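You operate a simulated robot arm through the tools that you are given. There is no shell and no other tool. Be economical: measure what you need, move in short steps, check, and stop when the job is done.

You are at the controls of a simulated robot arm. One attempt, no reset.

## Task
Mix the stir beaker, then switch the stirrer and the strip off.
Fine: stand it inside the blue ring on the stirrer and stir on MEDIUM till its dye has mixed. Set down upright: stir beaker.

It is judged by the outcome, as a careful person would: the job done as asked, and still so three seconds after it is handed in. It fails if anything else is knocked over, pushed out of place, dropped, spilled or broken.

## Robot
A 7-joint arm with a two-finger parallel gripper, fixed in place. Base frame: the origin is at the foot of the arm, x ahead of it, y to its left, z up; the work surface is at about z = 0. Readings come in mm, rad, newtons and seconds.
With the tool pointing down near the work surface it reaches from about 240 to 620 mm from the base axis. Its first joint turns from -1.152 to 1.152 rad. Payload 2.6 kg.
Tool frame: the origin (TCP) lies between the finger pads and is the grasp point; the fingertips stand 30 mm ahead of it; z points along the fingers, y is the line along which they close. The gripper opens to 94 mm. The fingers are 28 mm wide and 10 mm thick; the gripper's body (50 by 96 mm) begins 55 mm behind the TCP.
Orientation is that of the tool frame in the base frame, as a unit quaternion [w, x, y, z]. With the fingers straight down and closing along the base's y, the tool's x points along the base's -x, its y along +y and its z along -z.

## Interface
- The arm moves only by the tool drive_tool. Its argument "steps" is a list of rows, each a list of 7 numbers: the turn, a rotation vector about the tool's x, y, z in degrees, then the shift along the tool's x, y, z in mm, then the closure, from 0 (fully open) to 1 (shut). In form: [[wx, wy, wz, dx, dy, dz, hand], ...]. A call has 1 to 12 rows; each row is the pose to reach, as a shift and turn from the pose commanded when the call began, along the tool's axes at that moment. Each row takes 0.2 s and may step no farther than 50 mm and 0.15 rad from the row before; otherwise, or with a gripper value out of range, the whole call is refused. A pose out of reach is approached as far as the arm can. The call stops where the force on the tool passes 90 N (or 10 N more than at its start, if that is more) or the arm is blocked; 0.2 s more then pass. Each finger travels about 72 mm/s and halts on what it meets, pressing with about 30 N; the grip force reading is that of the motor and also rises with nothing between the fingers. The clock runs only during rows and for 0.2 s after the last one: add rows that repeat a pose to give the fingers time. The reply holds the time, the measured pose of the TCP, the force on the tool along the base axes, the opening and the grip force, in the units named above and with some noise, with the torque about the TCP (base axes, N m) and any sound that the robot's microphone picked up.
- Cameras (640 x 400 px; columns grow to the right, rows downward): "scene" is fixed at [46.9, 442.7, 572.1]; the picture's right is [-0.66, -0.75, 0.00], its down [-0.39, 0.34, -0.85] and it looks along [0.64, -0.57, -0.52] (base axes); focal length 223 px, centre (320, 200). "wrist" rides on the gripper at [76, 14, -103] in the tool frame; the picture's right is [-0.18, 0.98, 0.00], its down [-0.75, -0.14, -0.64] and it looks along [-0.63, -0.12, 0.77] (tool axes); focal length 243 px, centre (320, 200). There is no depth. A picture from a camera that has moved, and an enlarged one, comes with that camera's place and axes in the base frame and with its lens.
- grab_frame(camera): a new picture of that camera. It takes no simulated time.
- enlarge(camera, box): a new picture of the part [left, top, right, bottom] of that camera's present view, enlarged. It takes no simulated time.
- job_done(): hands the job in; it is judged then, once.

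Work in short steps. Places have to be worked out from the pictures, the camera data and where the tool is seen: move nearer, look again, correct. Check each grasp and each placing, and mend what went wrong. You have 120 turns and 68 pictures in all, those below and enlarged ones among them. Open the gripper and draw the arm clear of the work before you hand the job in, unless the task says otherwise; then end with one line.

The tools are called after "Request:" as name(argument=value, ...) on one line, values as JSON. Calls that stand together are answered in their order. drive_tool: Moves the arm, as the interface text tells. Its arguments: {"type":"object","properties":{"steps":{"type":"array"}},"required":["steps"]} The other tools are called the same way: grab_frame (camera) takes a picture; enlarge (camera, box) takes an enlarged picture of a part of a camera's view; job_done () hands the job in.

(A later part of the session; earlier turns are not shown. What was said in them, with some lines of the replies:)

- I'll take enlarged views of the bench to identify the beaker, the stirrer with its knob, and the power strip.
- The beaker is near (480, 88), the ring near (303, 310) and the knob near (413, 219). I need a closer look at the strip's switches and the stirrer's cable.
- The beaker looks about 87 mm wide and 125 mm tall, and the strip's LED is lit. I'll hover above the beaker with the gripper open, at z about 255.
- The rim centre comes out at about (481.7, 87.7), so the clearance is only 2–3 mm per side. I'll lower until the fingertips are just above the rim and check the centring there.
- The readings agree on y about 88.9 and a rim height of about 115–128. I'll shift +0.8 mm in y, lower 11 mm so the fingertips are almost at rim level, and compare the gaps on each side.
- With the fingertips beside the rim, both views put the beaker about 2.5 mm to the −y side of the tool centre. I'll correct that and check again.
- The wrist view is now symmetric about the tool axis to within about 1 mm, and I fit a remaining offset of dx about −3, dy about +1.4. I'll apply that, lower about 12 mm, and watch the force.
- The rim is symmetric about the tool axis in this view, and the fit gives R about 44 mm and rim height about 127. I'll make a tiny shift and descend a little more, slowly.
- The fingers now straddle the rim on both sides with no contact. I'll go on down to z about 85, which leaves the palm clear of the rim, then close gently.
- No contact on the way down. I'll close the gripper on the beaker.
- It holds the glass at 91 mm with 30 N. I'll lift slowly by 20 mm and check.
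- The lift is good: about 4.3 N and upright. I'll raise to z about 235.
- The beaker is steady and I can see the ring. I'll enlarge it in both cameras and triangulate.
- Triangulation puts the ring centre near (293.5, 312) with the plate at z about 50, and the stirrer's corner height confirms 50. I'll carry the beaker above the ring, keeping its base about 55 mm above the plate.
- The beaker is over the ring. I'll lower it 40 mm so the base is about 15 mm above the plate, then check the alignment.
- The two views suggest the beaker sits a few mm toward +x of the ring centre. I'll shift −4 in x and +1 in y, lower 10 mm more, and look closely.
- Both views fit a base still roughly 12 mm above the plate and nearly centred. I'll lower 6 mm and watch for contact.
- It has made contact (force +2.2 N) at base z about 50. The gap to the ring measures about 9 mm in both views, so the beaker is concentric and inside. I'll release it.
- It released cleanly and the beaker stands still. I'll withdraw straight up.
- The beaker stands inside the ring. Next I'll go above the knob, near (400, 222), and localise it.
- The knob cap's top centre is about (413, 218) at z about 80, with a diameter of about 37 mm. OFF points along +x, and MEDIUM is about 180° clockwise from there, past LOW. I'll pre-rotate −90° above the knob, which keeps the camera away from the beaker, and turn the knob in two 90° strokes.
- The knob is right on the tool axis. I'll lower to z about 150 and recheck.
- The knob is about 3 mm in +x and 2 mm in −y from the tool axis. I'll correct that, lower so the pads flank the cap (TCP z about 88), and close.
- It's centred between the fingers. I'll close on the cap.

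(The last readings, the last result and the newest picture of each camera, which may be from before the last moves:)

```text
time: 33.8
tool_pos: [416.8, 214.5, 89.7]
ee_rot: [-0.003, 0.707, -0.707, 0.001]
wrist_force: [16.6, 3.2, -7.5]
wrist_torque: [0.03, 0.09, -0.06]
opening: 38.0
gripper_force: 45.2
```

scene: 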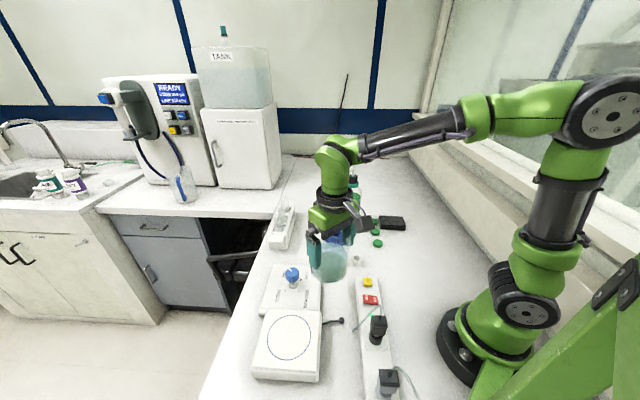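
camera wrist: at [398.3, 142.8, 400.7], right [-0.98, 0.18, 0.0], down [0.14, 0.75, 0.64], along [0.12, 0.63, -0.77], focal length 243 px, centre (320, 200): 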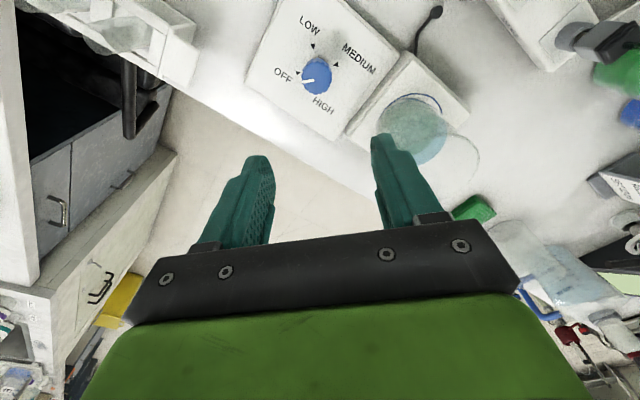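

It's gripping at 38 mm, with a side load suggesting the knob is about 2 mm further in +x. I'll relieve that and turn clockwise about 90°.

Request:
drive_tool(steps=[[0, 0, 0, 0, -2, 0, 0.75], [0, 0, 8, 0, -2, 0, 0.75], [0, 0, 16, 0, -2, 0, 0.75], [0, 0, 24, 0, -2, 0, 0.75]])

Request:
enlarge(camera="wrist", box=[240, 80, 400, 200])

```text
time: 34.8
tool_pos: [415.6, 216.1, 88.7]
ee_rot: [-0.003, -0.543, 0.839, 0.002]
wrist_force: [-18.6, -12.9, 19.7]
wrist_torque: [-0.01, -0.13, 0.05]
opening: 37.8
gripper_force: 45.1
```

```text
3.33 times, centred on (320, 140) of wrist
camera zoom: at [371.9, 153.4, 191.5], right [-0.82, 0.57, 0.0], down [0.44, 0.63, 0.64], along [0.36, 0.53, -0.77], focal length 809 px, centre (320, 400)
```

zoom: 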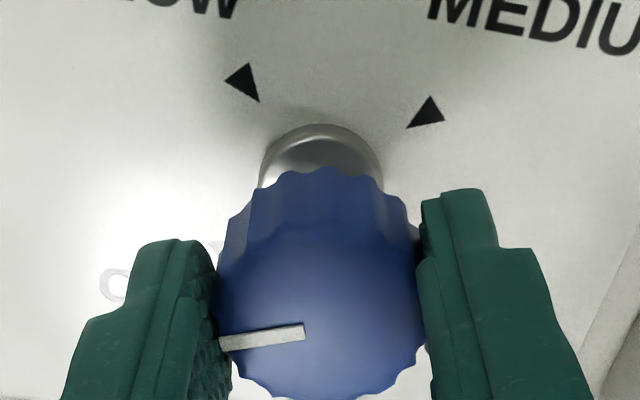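

The knob is turning with the fingers. I'll ease the side load by 1 mm and continue to complete 90°.

Request:
drive_tool(steps=[[0, 0, 4, 1.2, 0.8, 0, 0.75], [0, 0, 12, 1.2, 0.8, 0, 0.75], [0, 0, 20, 1.2, 0.8, 0, 0.75], [0, 0, 28, 1.2, 0.8, 0, 0.75], [0, 0, 36, 1.2, 0.8, 0, 0.75], [0, 0, 44, 1.2, 0.8, 0, 0.75], [0, 0, 52, 1.2, 0.8, 0, 0.75], [0, 0, 60, 1.2, 0.8, 0, 0.75], [0, 0, 68, 1.2, 0.8, 0, 0.75]])

Request:
enlarge(camera="wrist", box=[240, 80, 400, 200])

```text
time: 36.8
tool_pos: [413.3, 217.7, 89.3]
ee_rot: [-0.001, 0.017, 1.0, 0.003]
wrist_force: [-13.9, 15.9, 7.4]
wrist_torque: [-0.31, 0.25, 0.09]
opening: 37.6
gripper_force: 45.5
```

```text
3.33 times, centred on (320, 140) of wrist
camera zoom: at [339.2, 235.1, 191.2], right [0.22, 0.98, 0.0], down [0.75, -0.17, 0.64], along [0.63, -0.14, -0.77], focal length 809 px, centre (320, 400)
```

zoom: 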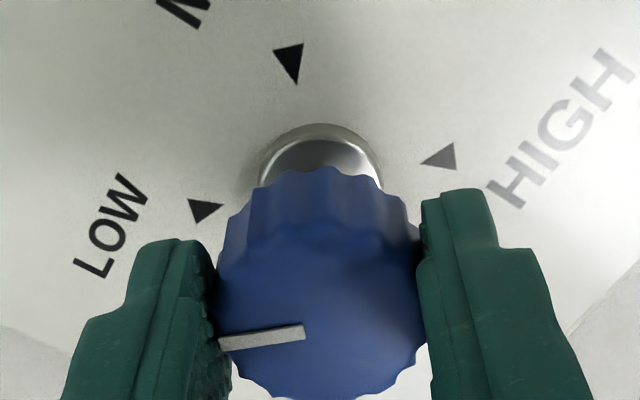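

The pointer is now at LOW, and the marks are 90° apart. I'll release, rotate back −92°, and regrip.

Request:
drive_tool(steps=[[0, 0, 0, 0, 0, 0, 0.5], [0, 0, 0, 0, 0, 0, 0.35], [0, 0, -2, 0, 0, 0, 0.35], [0, 0, -10, 0, 0, 0, 0.35], [0, 0, -18, 0, 0, 0, 0.35], [0, 0, -26, 0, 0, 0, 0.35], [0, 0, -34, 0, 0, 0, 0.35], [0, 0, -42, 0, 0, 0, 0.35], [0, 0, -50, 0, 0, 0, 0.35]])

Request:
drive_tool(steps=[[0, 0, -8, 0, 0, 0, 0.35], [0, 0, -16, 0, 0, 0, 0.35], [0, 0, -24, 0, 0, 0, 0.35], [0, 0, -32, 0, 0, 0, 0.35], [0, 0, -40, 0, 0, 0, 0.35], [0, 0, -42, 0, 0, 0, 0.35]])

Request:
enlarge(camera="wrist", box=[240, 80, 400, 200])

```text
time: 38.8
tool_pos: [417.1, 216.5, 88.0]
ee_rot: [0.001, -0.408, 0.913, 0.001]
wrist_force: [-0.7, 0.0, -0.2]
wrist_torque: [0.04, -0.05, 0.02]
opening: 61.1
gripper_force: 0.1
```

```text
time: 40.2
tool_pos: [415.0, 215.8, 89.9]
ee_rot: [0.0, 0.707, -0.707, -0.001]
wrist_force: [1.0, -0.5, 0.4]
wrist_torque: [0.02, 0.01, 0.0]
opening: 61.2
gripper_force: 0.0
```

```text
3.33 times, centred on (320, 140) of wrist
camera zoom: at [401.6, 140.4, 190.9], right [-0.98, 0.18, 0.0], down [0.14, 0.75, 0.64], along [0.12, 0.63, -0.77], focal length 809 px, centre (320, 400)
```

zoom: 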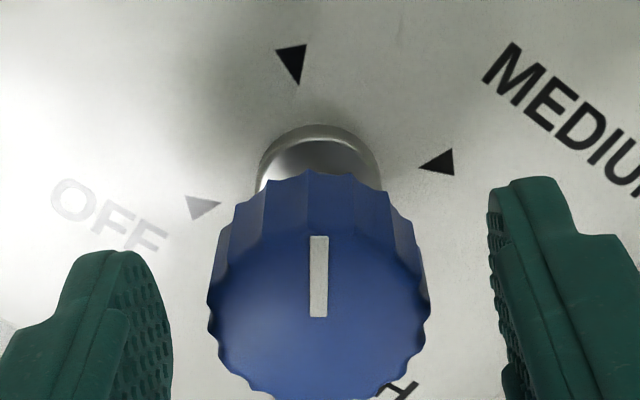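

The pointer is at LOW. I'll regrip and turn another 90° to MEDIUM.

Request:
drive_tool(steps=[[0, 0, 0, 0, 0, 0, 0.5], [0, 0, 0, 0, 0, 0, 0.65], [0, 0, 0, 0, 0, 0, 0.75], [0, 0, 0, 0, 0, 0, 0.75], [0, 0, 8, 0, 0, 0, 0.75], [0, 0, 16, 0, 0, 0, 0.75], [0, 0, 24, 0, 0, 0, 0.75], [0, 0, 32, 0, 0, 0, 0.75], [0, 0, 40, 0, 0, 0, 0.75], [0, 0, 48, 0, 0, 0, 0.75]])

Request:
drive_tool(steps=[[0, 0, 8, 0, 0, 0, 0.75], [0, 0, 16, 0, 0, 0, 0.75], [0, 0, 24, 0, 0, 0, 0.75], [0, 0, 32, 0, 0, 0, 0.75], [0, 0, 40, 0, 0, 0, 0.75], [0, 0, 43, 0, 0, 0, 0.75]])

Request:
enlarge(camera="wrist", box=[240, 80, 400, 200])

Request:
enlarge(camera="scene", box=[245, 260, 345, 380])

```text
time: 42.4
tool_pos: [414.6, 215.6, 88.9]
ee_rot: [-0.001, -0.358, 0.934, 0.001]
wrist_force: [-6.9, 3.5, 3.3]
wrist_torque: [0.14, -0.24, 0.03]
opening: 36.9
gripper_force: 45.0
```

```text
time: 43.8
tool_pos: [414.3, 218.0, 89.3]
ee_rot: [0.0, 0.009, 1.0, 0.002]
wrist_force: [-10.3, 16.5, 1.9]
wrist_torque: [0.01, -0.47, 0.06]
opening: 36.8
gripper_force: 44.8
```

```text
3.33 times, centred on (320, 140) of wrist
camera zoom: at [339.3, 233.7, 191.2], right [0.2, 0.98, 0.0], down [0.75, -0.16, 0.64], along [0.63, -0.12, -0.77], focal length 809 px, centre (320, 400)
```

zoom: 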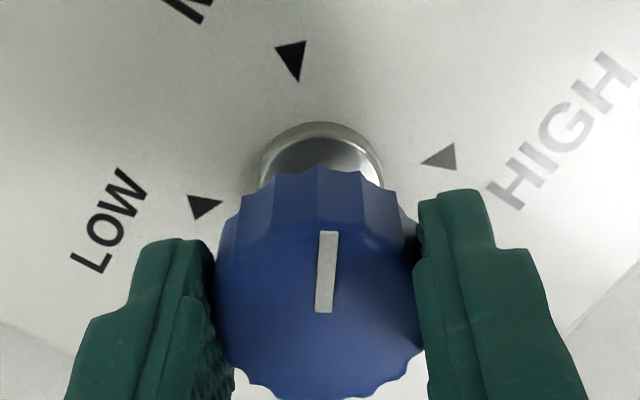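

```text
3.33 times, centred on (295, 320) of scene
camera zoom: at [46.9, 442.7, 572.1], right [-0.66, -0.75, 0.0], down [-0.39, 0.34, -0.85], along [0.64, -0.57, -0.52], focal length 743 px, centre (403, -200)
```

zoom: 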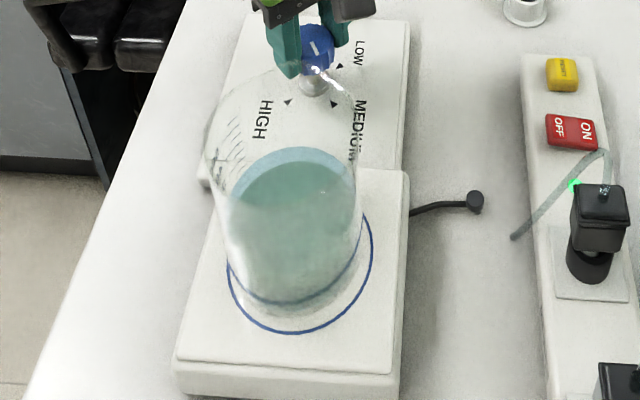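

The pointer is at MEDIUM, maybe 4° over. I'll trim it back, release, and hold a couple of seconds to watch for mixing.

Request:
drive_tool(steps=[[0, 0, -4, 0, 0, 0, 0.75], [0, 0, -4, 0, 0, 0, 0.75], [0, 0, -4, 0, 0, 0, 0.5], [0, 0, -4, 0, 0, 0, 0.35], [0, 0, -4, 0, 0, 0, 0.35], [0, 0, -4, 0, 0, 0, 0.35], [0, 0, -4, 0, 0, 0, 0.35], [0, 0, -4, 0, 0, 0, 0.35], [0, 0, -4, 0, 0, 0, 0.35], [0, 0, -4, 0, 0, 0, 0.35], [0, 0, -4, 0, 0, 0, 0.35], [0, 0, -4, 0, 0, 0, 0.35]])

Request:
enlarge(camera="wrist", box=[240, 80, 400, 200])

Request:
enlarge(camera="scene", box=[245, 260, 345, 380])

```text
time: 46.4
tool_pos: [415.9, 216.3, 89.0]
ee_rot: [0.0, -0.027, 1.0, 0.001]
wrist_force: [-0.5, 0.3, 0.1]
wrist_torque: [0.0, 0.01, 0.0]
opening: 61.2
gripper_force: 0.2
```

```text
3.33 times, centred on (320, 140) of wrist
camera zoom: at [339.2, 226.7, 191.0], right [0.13, 0.99, 0.0], down [0.76, -0.1, 0.64], along [0.64, -0.08, -0.77], focal length 809 px, centre (320, 400)
```

zoom: 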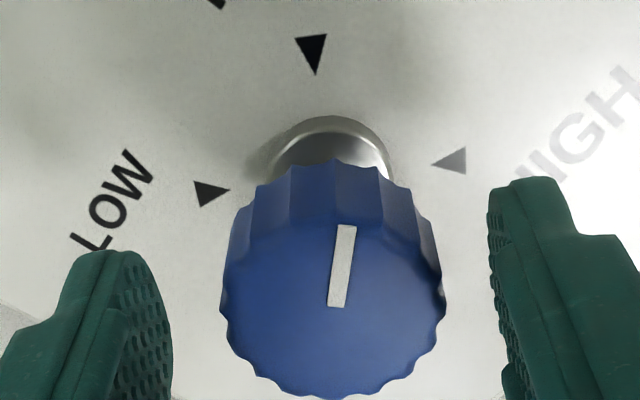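

```text
3.33 times, centred on (295, 320) of scene
camera zoom: at [46.9, 442.7, 572.1], right [-0.66, -0.75, 0.0], down [-0.39, 0.34, -0.85], along [0.64, -0.57, -0.52], focal length 743 px, centre (403, -200)
```

zoom: 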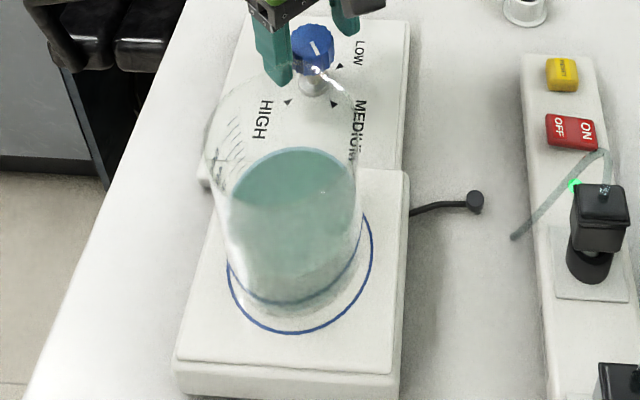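

The blue layer is vanishing, so it is stirring. I'll rise above the knob to verify the pointer angle from a distance while it mixes.

Request:
drive_tool(steps=[[0, 0, -2, 0, 0, -30, 0.35], [0, 0, -2, 0, 0, -70, 0.35], [0, 0, -2, 0, 0, -110, 0.35], [0, 0, -2, 0, 0, -150, 0.35], [0, 0, -2, 0, 0, -170, 0.35], [0, 0, -2, 0, 0, -170, 0.35]])

Request:
enlarge(camera="wrist", box=[220, 20, 420, 145])

```text
time: 47.8
tool_pos: [414.9, 216.4, 259.7]
ee_rot: [0.0, -0.044, 0.999, 0.001]
wrist_force: [0.1, -0.2, 0.1]
wrist_torque: [0.01, 0.01, 0.03]
opening: 60.9
gripper_force: 0.1
```

```text
3.20 times, centred on (320, 82) of wrist
camera zoom: at [338.1, 224.1, 361.6], right [0.1, 1.0, 0.0], down [0.76, -0.08, 0.64], along [0.64, -0.06, -0.77], focal length 776 px, centre (320, 576)
```

zoom: 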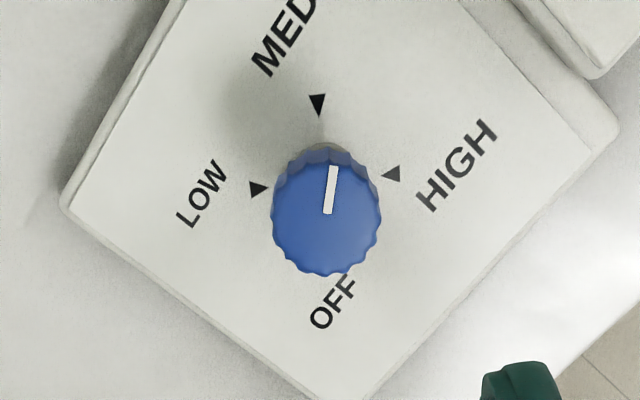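

Mixing goes on, but the pointer looks about 12° past the MEDIUM mark. I'll go back down, trim it by −12° and release.

Request:
drive_tool(steps=[[0, 0, 0, 0, 0, 40, 0.35], [0, 0, 0, 0, 0, 80, 0.35], [0, 0, 0, 0, 0, 120, 0.35], [0, 0, 0, 0, 0, 150, 0.35], [0, 0, 0, 0, 0, 170, 0.35], [0, 0, 0, 0, 0, 170, 0.6], [0, 0, 0, 0, 0, 170, 0.75], [0, 0, 0, 0, 0, 170, 0.75], [0, 0, -6, 0, 0, 170, 0.75], [0, 0, -12, 0, 0, 170, 0.75], [0, 0, -12, 0, 0, 170, 0.75]])

Request:
drive_tool(steps=[[0, 0, 0, 0, 0, 0, 0.5], [0, 0, 0, 0, 0, 0, 0.35], [0, 0, 0, 0, 0, 0, 0.35], [0, 0, 0, 0, 0, -40, 0.35], [0, 0, 0, 0, 0, -80, 0.35], [0, 0, 0, 0, 0, -120, 0.35], [0, 0, 0, 0, 0, -160, 0.35], [0, 0, 0, 0, 0, -170, 0.35], [0, 0, 0, 0, 0, -170, 0.35]])

Request:
enlarge(camera="wrist", box=[220, 20, 420, 145])

Request:
enlarge(camera="scene", box=[245, 260, 345, 380])

```text
time: 50.2
tool_pos: [415.2, 216.2, 89.4]
ee_rot: [-0.002, -0.149, 0.989, 0.002]
wrist_force: [0.3, 18.2, -13.6]
wrist_torque: [0.09, -0.71, -0.01]
opening: 37.4
gripper_force: 44.8
```

```text
time: 52.2
tool_pos: [413.5, 215.2, 259.9]
ee_rot: [0.0, -0.148, 0.989, 0.001]
wrist_force: [0.3, -0.3, 0.0]
wrist_torque: [0.0, -0.02, -0.02]
opening: 61.2
gripper_force: 0.1
```

```text
3.20 times, centred on (320, 82) of wrist
camera zoom: at [338.5, 206.9, 360.6], right [-0.11, 0.99, 0.0], down [0.76, 0.08, 0.64], along [0.64, 0.07, -0.77], focal length 776 px, centre (320, 576)
```

zoom: 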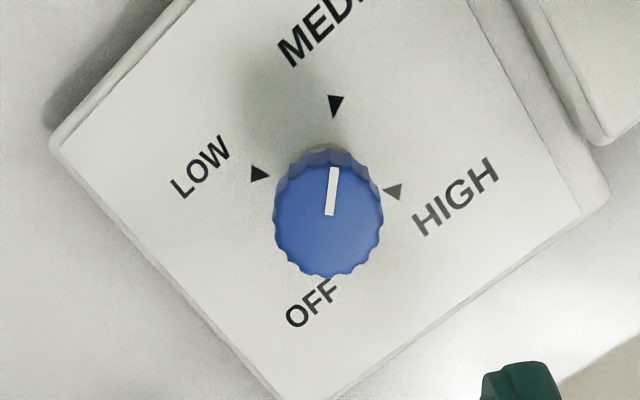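

```text
3.33 times, centred on (295, 320) of scene
camera zoom: at [46.9, 442.7, 572.1], right [-0.66, -0.75, 0.0], down [-0.39, 0.34, -0.85], along [0.64, -0.57, -0.52], focal length 743 px, centre (403, -200)
```

zoom: 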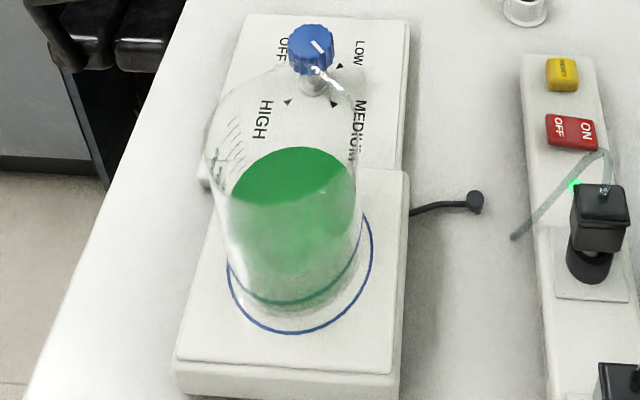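

The liquid is uniformly green, so it's mixed, and the pointer is exactly on MEDIUM. Next I'll turn the knob back counter-clockwise to OFF: set the tool to 0°, descend, grip, and turn −90°.

Request:
drive_tool(steps=[[0, 0, 8, 0, 0, 40, 0.35], [0, 0, 16, 0, 0, 80, 0.35], [0, 0, 17, 0, 0, 120, 0.35], [0, 0, 17, 0, 0, 150, 0.35], [0, 0, 17, 0, 0, 170, 0.35], [0, 0, 17, 0, 0, 170, 0.6], [0, 0, 17, 0, 0, 170, 0.75], [0, 0, 17, 0, 0, 170, 0.75]])

Request:
drive_tool(steps=[[0, 0, -8, 0, 0, 0, 0.75], [0, 0, -16, 0, 0, 0, 0.75], [0, 0, -24, 0, 0, 0, 0.75], [0, 0, -32, 0, 0, 0, 0.75], [0, 0, -40, 0, 0, 0, 0.75], [0, 0, -48, 0, 0, 0, 0.75], [0, 0, -56, 0, 0, 0, 0.75], [0, 0, -64, 0, 0, 0, 0.75], [0, 0, -72, 0, 0, 0, 0.75], [0, 0, -80, 0, 0, 0, 0.75], [0, 0, -88, 0, 0, 0, 0.75], [0, 0, -90, 0, 0, 0, 0.75]])

Request:
enlarge(camera="wrist", box=[240, 80, 400, 200])

```text
time: 54.0
tool_pos: [413.4, 217.9, 88.9]
ee_rot: [0.0, -0.002, 1.0, 0.003]
wrist_force: [4.5, 17.7, -8.4]
wrist_torque: [-0.16, -0.59, 0.01]
opening: 37.7
gripper_force: 45.1
```

```text
time: 56.6
tool_pos: [415.7, 215.6, 88.4]
ee_rot: [0.0, 0.708, -0.706, -0.001]
wrist_force: [10.6, 22.2, -22.0]
wrist_torque: [0.38, 0.33, -0.01]
opening: 37.7
gripper_force: 44.7
```

```text
3.33 times, centred on (320, 140) of wrist
camera zoom: at [402.2, 139.9, 190.5], right [-0.98, 0.18, 0.0], down [0.14, 0.75, 0.64], along [0.12, 0.63, -0.77], focal length 809 px, centre (320, 400)
```

zoom: 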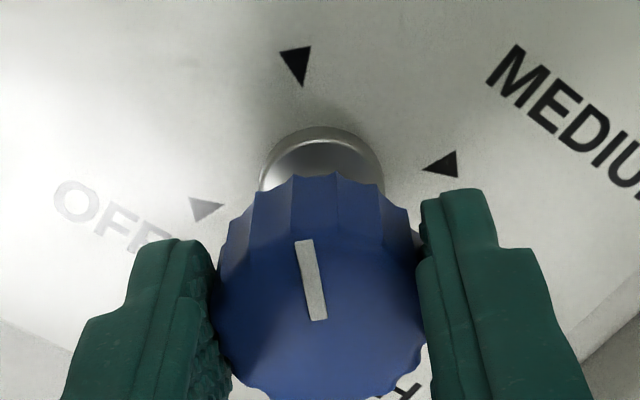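

Now at LOW. I'll release, swing back +90°, and regrip.

Request:
drive_tool(steps=[[0, 0, 0, 0, 0, 0, 0.5], [0, 0, 0, 0, 0, 0, 0.35], [0, 0, 8, 0, 0, 0, 0.35], [0, 0, 16, 0, 0, 0, 0.35], [0, 0, 24, 0, 0, 0, 0.35], [0, 0, 32, 0, 0, 0, 0.35], [0, 0, 40, 0, 0, 0, 0.35], [0, 0, 48, 0, 0, 0, 0.35], [0, 0, 56, 0, 0, 0, 0.35], [0, 0, 64, 0, 0, 0, 0.35], [0, 0, 72, 0, 0, 0, 0.35], [0, 0, 80, 0, 0, 0, 0.35]])

Request:
drive_tool(steps=[[0, 0, 8, 0, 0, 0, 0.35], [0, 0, 10, 0, 0, 0, 0.35], [0, 0, 10, 0, 0, 0, 0.55], [0, 0, 10, 0, 0, 0, 0.75], [0, 0, 10, 0, 0, 0, 0.75], [0, 0, 10, 0, 0, 0, 0.75]])

Request:
drive_tool(steps=[[0, 0, -8, 0, 0, 0, 0.75], [0, 0, -16, 0, 0, 0, 0.75], [0, 0, -24, 0, 0, 0, 0.75], [0, 0, -32, 0, 0, 0, 0.75], [0, 0, -40, 0, 0, 0, 0.75], [0, 0, -48, 0, 0, 0, 0.75], [0, 0, -56, 0, 0, 0, 0.75], [0, 0, -64, 0, 0, 0, 0.75], [0, 0, -72, 0, 0, 0, 0.75], [0, 0, -80, 0, 0, 0, 0.75], [0, 0, -87, 0, 0, 0, 0.75]])

Request:
enlarge(camera="wrist", box=[240, 80, 400, 200])

```text
time: 59.2
tool_pos: [414.9, 216.1, 90.4]
ee_rot: [0.0, -0.085, 0.996, 0.001]
wrist_force: [-1.0, -0.7, -0.3]
wrist_torque: [0.01, 0.01, 0.01]
opening: 61.2
gripper_force: 0.0
```

```text
time: 60.6
tool_pos: [413.8, 217.2, 88.6]
ee_rot: [0.0, -0.003, 1.0, 0.002]
wrist_force: [2.9, 20.0, -5.0]
wrist_torque: [-0.16, -0.43, 0.01]
opening: 37.5
gripper_force: 45.2
```

```text
time: 63.0
tool_pos: [415.3, 216.9, 89.2]
ee_rot: [0.001, -0.691, 0.723, 0.0]
wrist_force: [13.2, 24.7, -4.8]
wrist_torque: [1.0, 0.32, 0.01]
opening: 37.8
gripper_force: 45.0
```

```text
3.33 times, centred on (320, 140) of wrist
camera zoom: at [398.2, 141.6, 190.8], right [-0.97, 0.23, 0.0], down [0.18, 0.74, 0.65], along [0.15, 0.63, -0.76], focal length 809 px, centre (320, 400)
```

zoom: 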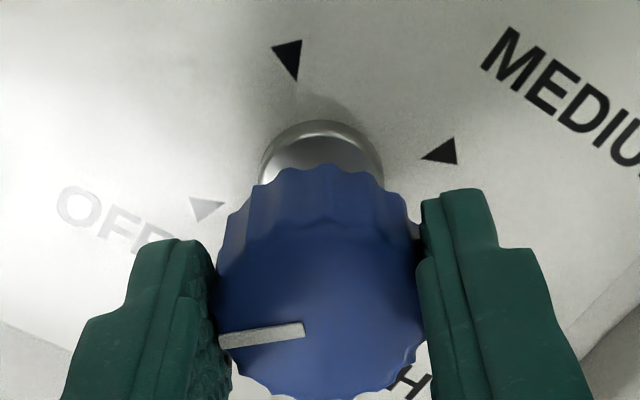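

The pointer is back at OFF, matching the starting view. I'll release, rise and verify.

Request:
drive_tool(steps=[[0, 0, 0, 0, 0, 0, 0.5], [0, 0, 0, 0, 0, 0, 0.35], [0, 0, 0, 0, 0, 0, 0.35], [0, 0, 0, 0, 0, -40, 0.35], [0, 0, 0, 0, 0, -80, 0.35], [0, 0, 0, 0, 0, -120, 0.35], [0, 0, 0, 0, 0, -160, 0.35], [0, 0, 0, 0, 0, -210, 0.35], [0, 0, 0, 0, 0, -210, 0.35]])

Request:
enlarge(camera="wrist", box=[220, 20, 420, 145])

Request:
enlarge(camera="scene", box=[245, 240, 405, 380])

```text
time: 65.0
tool_pos: [414.4, 215.9, 299.4]
ee_rot: [0.001, -0.688, 0.726, 0.001]
wrist_force: [0.0, 0.5, 0.2]
wrist_torque: [0.0, -0.02, 0.0]
opening: 61.0
gripper_force: 0.1
```

```text
3.20 times, centred on (320, 82) of wrist
camera zoom: at [397.3, 140.6, 401.0], right [-0.97, 0.23, 0.0], down [0.18, 0.74, 0.64], along [0.15, 0.62, -0.77], focal length 776 px, centre (320, 576)
```

zoom: 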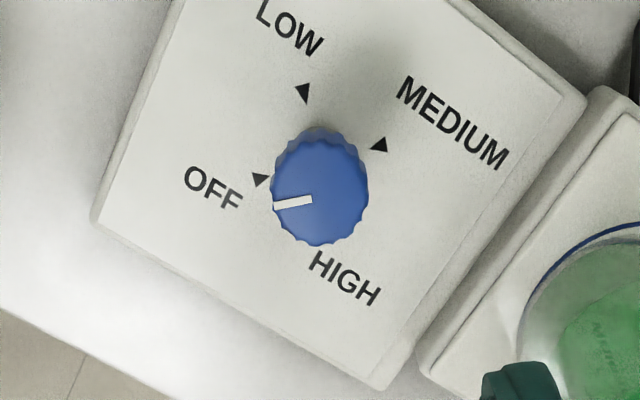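

```text
2.86 times, centred on (325, 310) of scene
camera zoom: at [46.9, 442.7, 572.1], right [-0.66, -0.75, 0.0], down [-0.39, 0.34, -0.85], along [0.64, -0.57, -0.52], focal length 636 px, centre (306, -114)
```

zoom: 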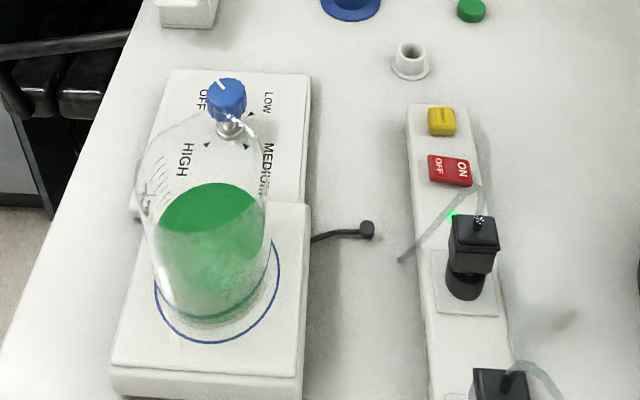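

The knob is at OFF and the beaker is green and in the ring. Now the strip: the OFF half of the rocker is near (243, 100). I'll hover near there with the fingers closed and look.

Request:
drive_tool(steps=[[0, 0, 7.6, 18, 20, 0, 0.6], [0, 0, 15.2, 36, 40, 0, 0.8], [0, 0, 22.8, 54, 60, 0, 1], [0, 0, 30.4, 72, 80, 0, 1], [0, 0, 38, 90, 100, 0, 1], [0, 0, 45.6, 108, 119, 0, 1], [0, 0, 53, 124, 136, 0, 1], [0, 0, 53, 124, 136, 0, 1]])

Request:
grab_frame(camera="wrist")

```text
time: 66.8
tool_pos: [271.5, 99.0, 298.8]
ee_rot: [-0.001, -0.292, 0.956, 0.0]
wrist_force: [-0.8, 0.8, 0.6]
wrist_torque: [-0.01, -0.01, 0.02]
opening: 0.0
gripper_force: 30.3
```

```text
11 pictures are left
camera wrist: at [201.9, 68.1, 400.7], right [-0.39, 0.92, 0.0], down [0.71, 0.3, 0.64], along [0.59, 0.25, -0.77], focal length 243 px, centre (320, 200)
```

wrist: 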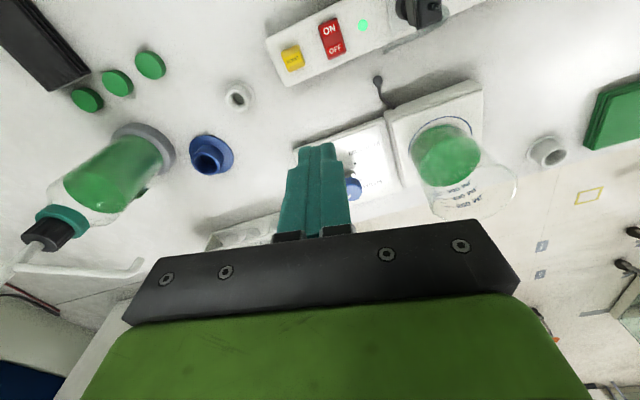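

The two views agree: the OFF half is near (240, 104) at z about 46. I'll take one enlarged look at the rocker before pressing.

Request:
enlarge(camera="wrist", box=[270, 0, 390, 75])

```text
5.33 times, centred on (330, 38) of wrist
camera zoom: at [201.9, 68.1, 400.7], right [-0.39, 0.92, 0.0], down [0.71, 0.3, 0.64], along [0.59, 0.25, -0.77], focal length 1294 px, centre (267, 1067)
```

zoom: 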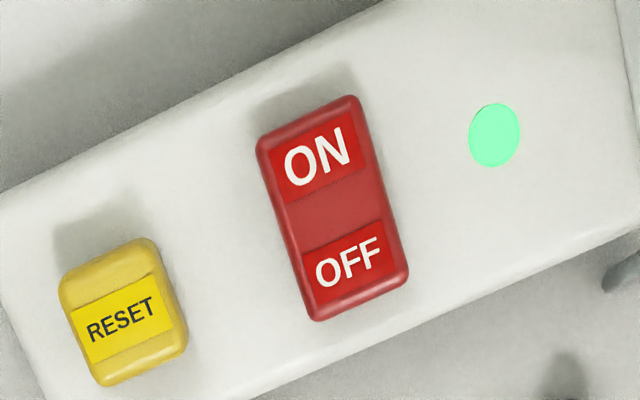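

I'll move above the OFF half at (241.5, 106), lower until the fingertips are about 15 mm above it, and check.

Request:
drive_tool(steps=[[0, 0, 0, 11, 11, 20, 1], [0, 0, 0, 21.4, 22.8, 40, 1], [0, 0, 0, 21.4, 22.8, 80, 1], [0, 0, 0, 21.4, 22.8, 120, 1], [0, 0, 0, 21.4, 22.8, 160, 1], [0, 0, 0, 21.4, 22.8, 190, 1], [0, 0, 0, 21.4, 22.8, 206, 1], [0, 0, 0, 21.4, 22.8, 206, 1]])

Request:
enlarge(camera="scene", box=[335, 250, 425, 325])

Request:
enlarge(camera="wrist", box=[240, 80, 400, 180])

```text
time: 68.6
tool_pos: [243.2, 105.3, 92.9]
ee_rot: [-0.001, -0.293, 0.956, 0.001]
wrist_force: [-0.6, 0.8, 0.5]
wrist_torque: [0.0, -0.02, -0.01]
opening: 0.0
gripper_force: 29.9
```

```text
5.33 times, centred on (380, 288) of scene
camera zoom: at [46.9, 442.7, 572.1], right [-0.66, -0.75, 0.0], down [-0.39, 0.34, -0.85], along [0.64, -0.57, -0.52], focal length 1188 px, centre (0, -267)
```

zoom: 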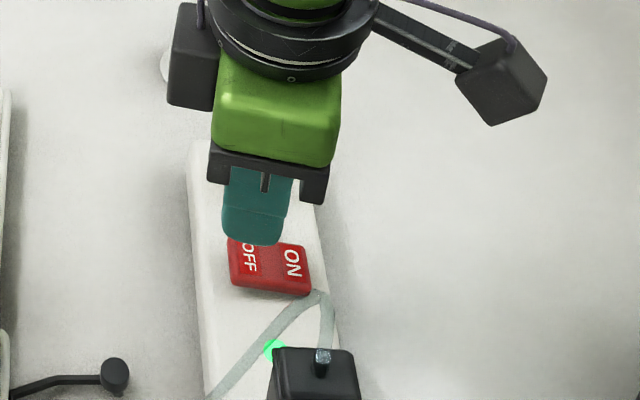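

```text
4.00 times, centred on (320, 130) of wrist
camera zoom: at [171.9, 75.6, 194.8], right [-0.4, 0.92, 0.0], down [0.7, 0.3, 0.64], along [0.59, 0.26, -0.77], focal length 970 px, centre (320, 480)
```

zoom: 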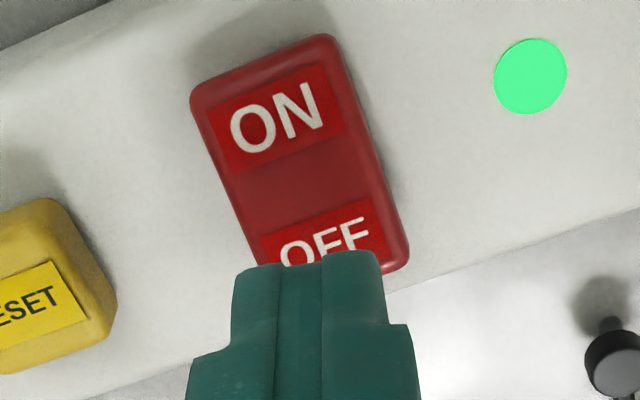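

The tool axis would land near the end edge of the rocker, so I'll shift 4 mm inward and press down in small steps.

Request:
drive_tool(steps=[[0, 0, 0, 4, 0.8, 4, 1], [0, 0, 0, 4, 0.8, 8, 1], [0, 0, 0, 4, 0.8, 12, 1], [0, 0, 0, 4, 0.8, 15, 1], [0, 0, 0, 4, 0.8, 17, 1], [0, 0, 0, 4, 0.8, 19, 1]])

```text
time: 70.0
tool_pos: [239.2, 104.8, 75.0]
ee_rot: [-0.001, -0.292, 0.956, 0.001]
wrist_force: [-0.1, 1.8, 1.4]
wrist_torque: [0.04, -0.02, -0.01]
opening: 0.1
gripper_force: 30.1
```

No real contact yet at tip z about 45. I'll continue in 2 mm steps.

Request:
drive_tool(steps=[[0, 0, 0, 0, 0, 2, 1], [0, 0, 0, 0, 0, 4, 1], [0, 0, 0, 0, 0, 6, 1]])

Request:
enlarge(camera="scene", box=[335, 250, 425, 325])

```text
time: 70.8
tool_pos: [239.1, 104.2, 71.5]
ee_rot: [-0.001, -0.292, 0.957, 0.0]
wrist_force: [-3.5, -1.0, 7.9]
wrist_torque: [-0.08, 0.17, 0.02]
opening: 0.0
gripper_force: 30.2
stopped in row 3: the force on the tool passed its limit at 108 N (the readings are from after the stop); the commanded pose is now the measured one
```

```text
5.33 times, centred on (380, 288) of scene
camera zoom: at [46.9, 442.7, 572.1], right [-0.66, -0.75, 0.0], down [-0.39, 0.34, -0.85], along [0.64, -0.57, -0.52], focal length 1188 px, centre (0, -267)
```

zoom: 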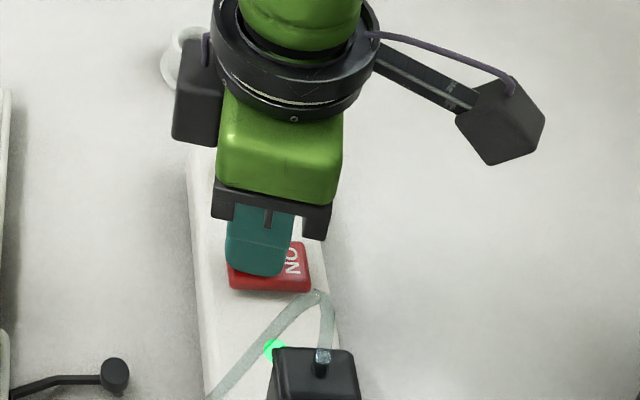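

The press hit a hard stop, but the LED still looks green. I'll lift and look.

Request:
drive_tool(steps=[[0, 0, 0, 0, 0, -10, 1], [0, 0, 0, 0, 0, -22, 1], [0, 0, 0, 0, 0, -22, 1]])

Request:
enlarge(camera="wrist", box=[240, 80, 400, 180])

```text
time: 71.6
tool_pos: [237.9, 104.8, 95.3]
ee_rot: [0.0, -0.292, 0.956, 0.0]
wrist_force: [-0.1, -0.5, 0.2]
wrist_torque: [-0.01, -0.06, -0.01]
opening: 0.0
gripper_force: 30.3
```

```text
4.00 times, centred on (320, 130) of wrist
camera zoom: at [168.5, 74.5, 195.9], right [-0.4, 0.92, 0.0], down [0.7, 0.3, 0.64], along [0.59, 0.26, -0.77], focal length 970 px, centre (320, 480)
```

zoom: 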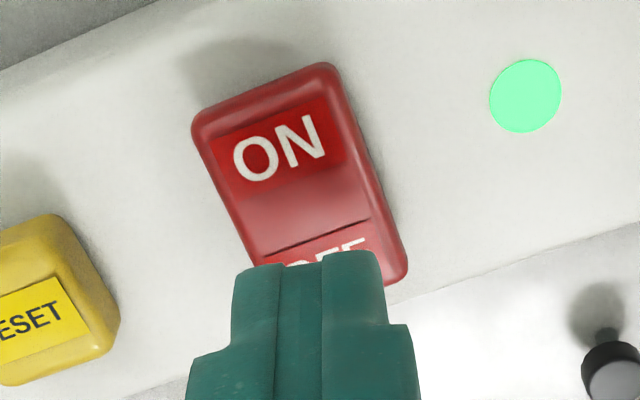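

The rocker seems to have tilted, but the LED is still lit. I'll back off and compare it with the initial enlarged scene view.

Request:
drive_tool(steps=[[0, 0, 0, 0, 0, -40, 1], [0, 0, 0, -30, 0, -80, 1], [0, 0, 0, -60, 0, -110, 1], [0, 0, 0, -60, 0, -110, 1]])

Request:
enlarge(camera="scene", box=[330, 260, 430, 322])

```text
time: 72.6
tool_pos: [288.8, 137.5, 203.4]
ee_rot: [0.0, -0.292, 0.956, 0.0]
wrist_force: [0.0, -0.1, -0.4]
wrist_torque: [0.02, 0.02, 0.01]
opening: 0.2
gripper_force: 29.6
```

```text
6.40 times, centred on (380, 291) of scene
camera zoom: at [46.9, 442.7, 572.1], right [-0.66, -0.75, 0.0], down [-0.39, 0.34, -0.85], along [0.64, -0.57, -0.52], focal length 1426 px, centre (-64, -382)
```

zoom: 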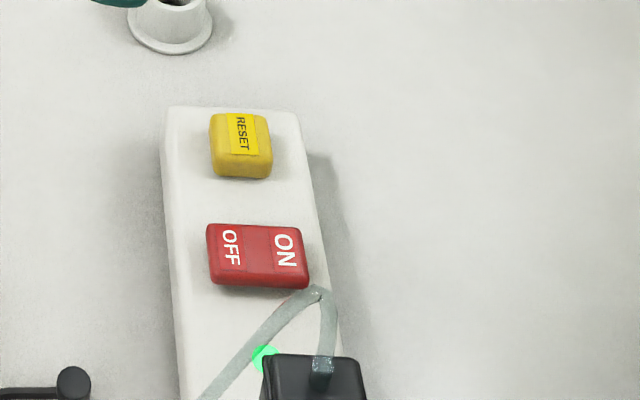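

The rocker has only come level, because the wide closed tip pressed across its pivot. I'll use a single finger instead: 50 mm opening, tool turned +80° so the finger's thin side lies along the rocker, placed 14 mm out on the OFF side with the other finger hanging off the strip.

Request:
drive_tool(steps=[[0, 0, 8, 5, 1, 0, 0.9], [0, 0, 16, 10, 2, 0, 0.8], [0, 0, 24, 15, 3, 0, 0.7], [0, 0, 32, 20, 4, 0, 0.6], [0, 0, 40, 26.9, 6, 0, 0.468], [0, 0, 48, 26.9, 6, 0, 0.468], [0, 0, 56, 26.9, 6, 0, 0.468], [0, 0, 64, 26.9, 6, 0, 0.468], [0, 0, 72, 26.9, 6, 0, 0.468], [0, 0, 80, 26.9, 6, 0, 0.468], [0, 0, 80, 26.9, 6, 0, 0.468]])

Request:
drive_tool(steps=[[0, 0, 0, 0, 0, 40, 0.468], [0, 0, 0, 0, 0, 80, 0.468], [0, 0, 0, 0, 0, 110, 0.468], [0, 0, 0, 0, 0, 120, 0.468], [0, 0, 0, 0, 0, 120, 0.468]])

Request:
enlarge(camera="scene", box=[330, 250, 430, 322])

```text
time: 75.0
tool_pos: [263.9, 127.3, 202.9]
ee_rot: [0.0, 0.393, 0.92, 0.001]
wrist_force: [0.5, -0.8, -0.3]
wrist_torque: [0.02, 0.04, -0.01]
opening: 50.2
gripper_force: 0.0
```

```text
time: 76.2
tool_pos: [262.3, 128.4, 83.1]
ee_rot: [0.0, 0.392, 0.92, 0.0]
wrist_force: [0.2, 0.8, -0.3]
wrist_torque: [-0.03, 0.01, 0.03]
opening: 50.0
gripper_force: 0.1
```

```text
5.56 times, centred on (380, 286) of scene
camera zoom: at [46.9, 442.7, 572.1], right [-0.66, -0.75, 0.0], down [-0.39, 0.34, -0.85], along [0.64, -0.57, -0.52], focal length 1238 px, centre (-13, -278)
```

zoom: 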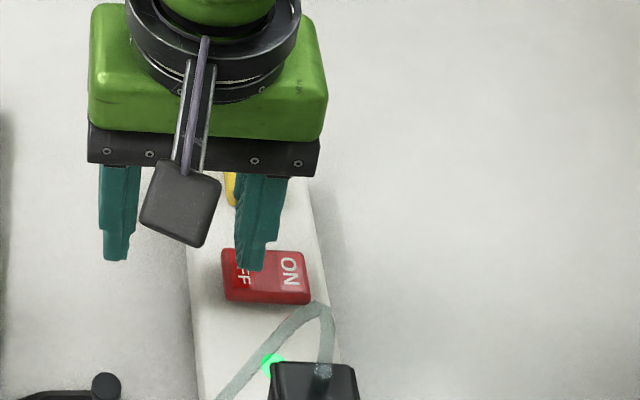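

The single finger is over the OFF half but about 6 mm too far inward. I'll shift outward and press in small steps.

Request:
drive_tool(steps=[[0, 0, 0, -2, 5.5, 0, 0.468], [0, 0, 0, -2, 5.5, 4, 0.468], [0, 0, 0, -2, 5.5, 8, 0.468], [0, 0, 0, -2, 5.5, 10, 0.468], [0, 0, 0, -2, 5.5, 12, 0.468], [0, 0, 0, -2, 5.5, 13.5, 0.468], [0, 0, 0, -2, 5.5, 15, 0.468], [0, 0, 0, -2, 5.5, 16.5, 0.468]])

```text
time: 78.0
tool_pos: [269.4, 131.6, 69.8]
ee_rot: [0.001, 0.392, 0.92, 0.003]
wrist_force: [-10.0, 1.0, 71.4]
wrist_torque: [-1.79, 2.18, -0.33]
opening: 53.7
gripper_force: 3.2
```

71 N at tip z about 40, so the OFF side should be fully down. I'll lift clear and check the LED and the rocker.

Request:
drive_tool(steps=[[0, 0, 0, 0, 0, -10, 0.468], [0, 0, 0, 0, 0, -40, 0.468], [0, 0, 0, -20, 10, -80, 0.468], [0, 0, 0, -40, 20, -120, 0.468], [0, 0, 0, -40, 20, -120, 0.468]])

Request:
enlarge(camera="scene", box=[330, 260, 430, 322])

```text
time: 79.2
tool_pos: [310.9, 114.5, 188.2]
ee_rot: [0.0, 0.39, 0.921, -0.001]
wrist_force: [-0.5, -0.5, 0.0]
wrist_torque: [-0.02, 0.05, 0.01]
opening: 50.0
gripper_force: 0.1
```

```text
6.40 times, centred on (380, 291) of scene
camera zoom: at [46.9, 442.7, 572.1], right [-0.66, -0.75, 0.0], down [-0.39, 0.34, -0.85], along [0.64, -0.57, -0.52], focal length 1426 px, centre (-64, -382)
```

zoom: 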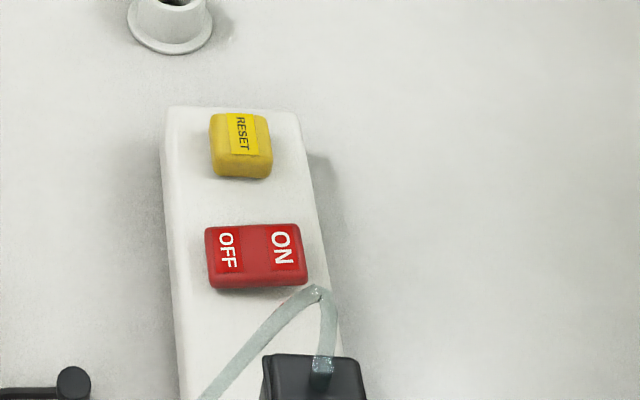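

The LED is out and the rocker is tilted to OFF. I'll open the gripper, draw the arm up clear, and take a last overview.

Request:
drive_tool(steps=[[0, 0, 0, 0, 0, -40, 0.3], [0, 0, 0, 0, 0, -80, 0.1], [0, 0, 0, 0, 0, -120, 0], [0, 0, 0, 0, 0, -160, 0], [0, 0, 0, 0, 0, -160, 0]])

Request:
enlarge(camera="scene", box=[235, 200, 435, 400])

```text
time: 80.4
tool_pos: [310.9, 114.3, 348.1]
ee_rot: [-0.001, 0.39, 0.921, 0.001]
wrist_force: [0.2, 0.3, -0.3]
wrist_torque: [0.02, 0.01, -0.02]
opening: 94.0
gripper_force: 0.1
```

```text
2.00 times, centred on (335, 300) of scene
camera zoom: at [46.9, 442.7, 572.1], right [-0.66, -0.75, 0.0], down [-0.39, 0.34, -0.85], along [0.64, -0.57, -0.52], focal length 446 px, centre (290, 0)
```

zoom: 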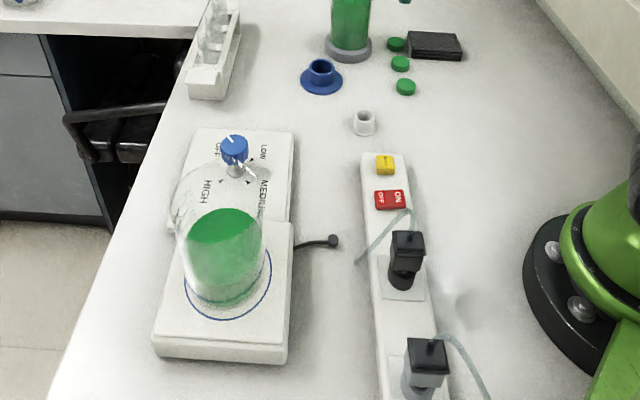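

The picture shows the beaker upright in the ring with its dye mixed, the knob at OFF, the strip off, and nothing else moved. I'm handing it in.

Request:
job_done()

```text
The job is handed in.
```

The stir beaker stands upright inside the blue ring with its dye mixed on MEDIUM, and the stirrer and the strip are both switched off.
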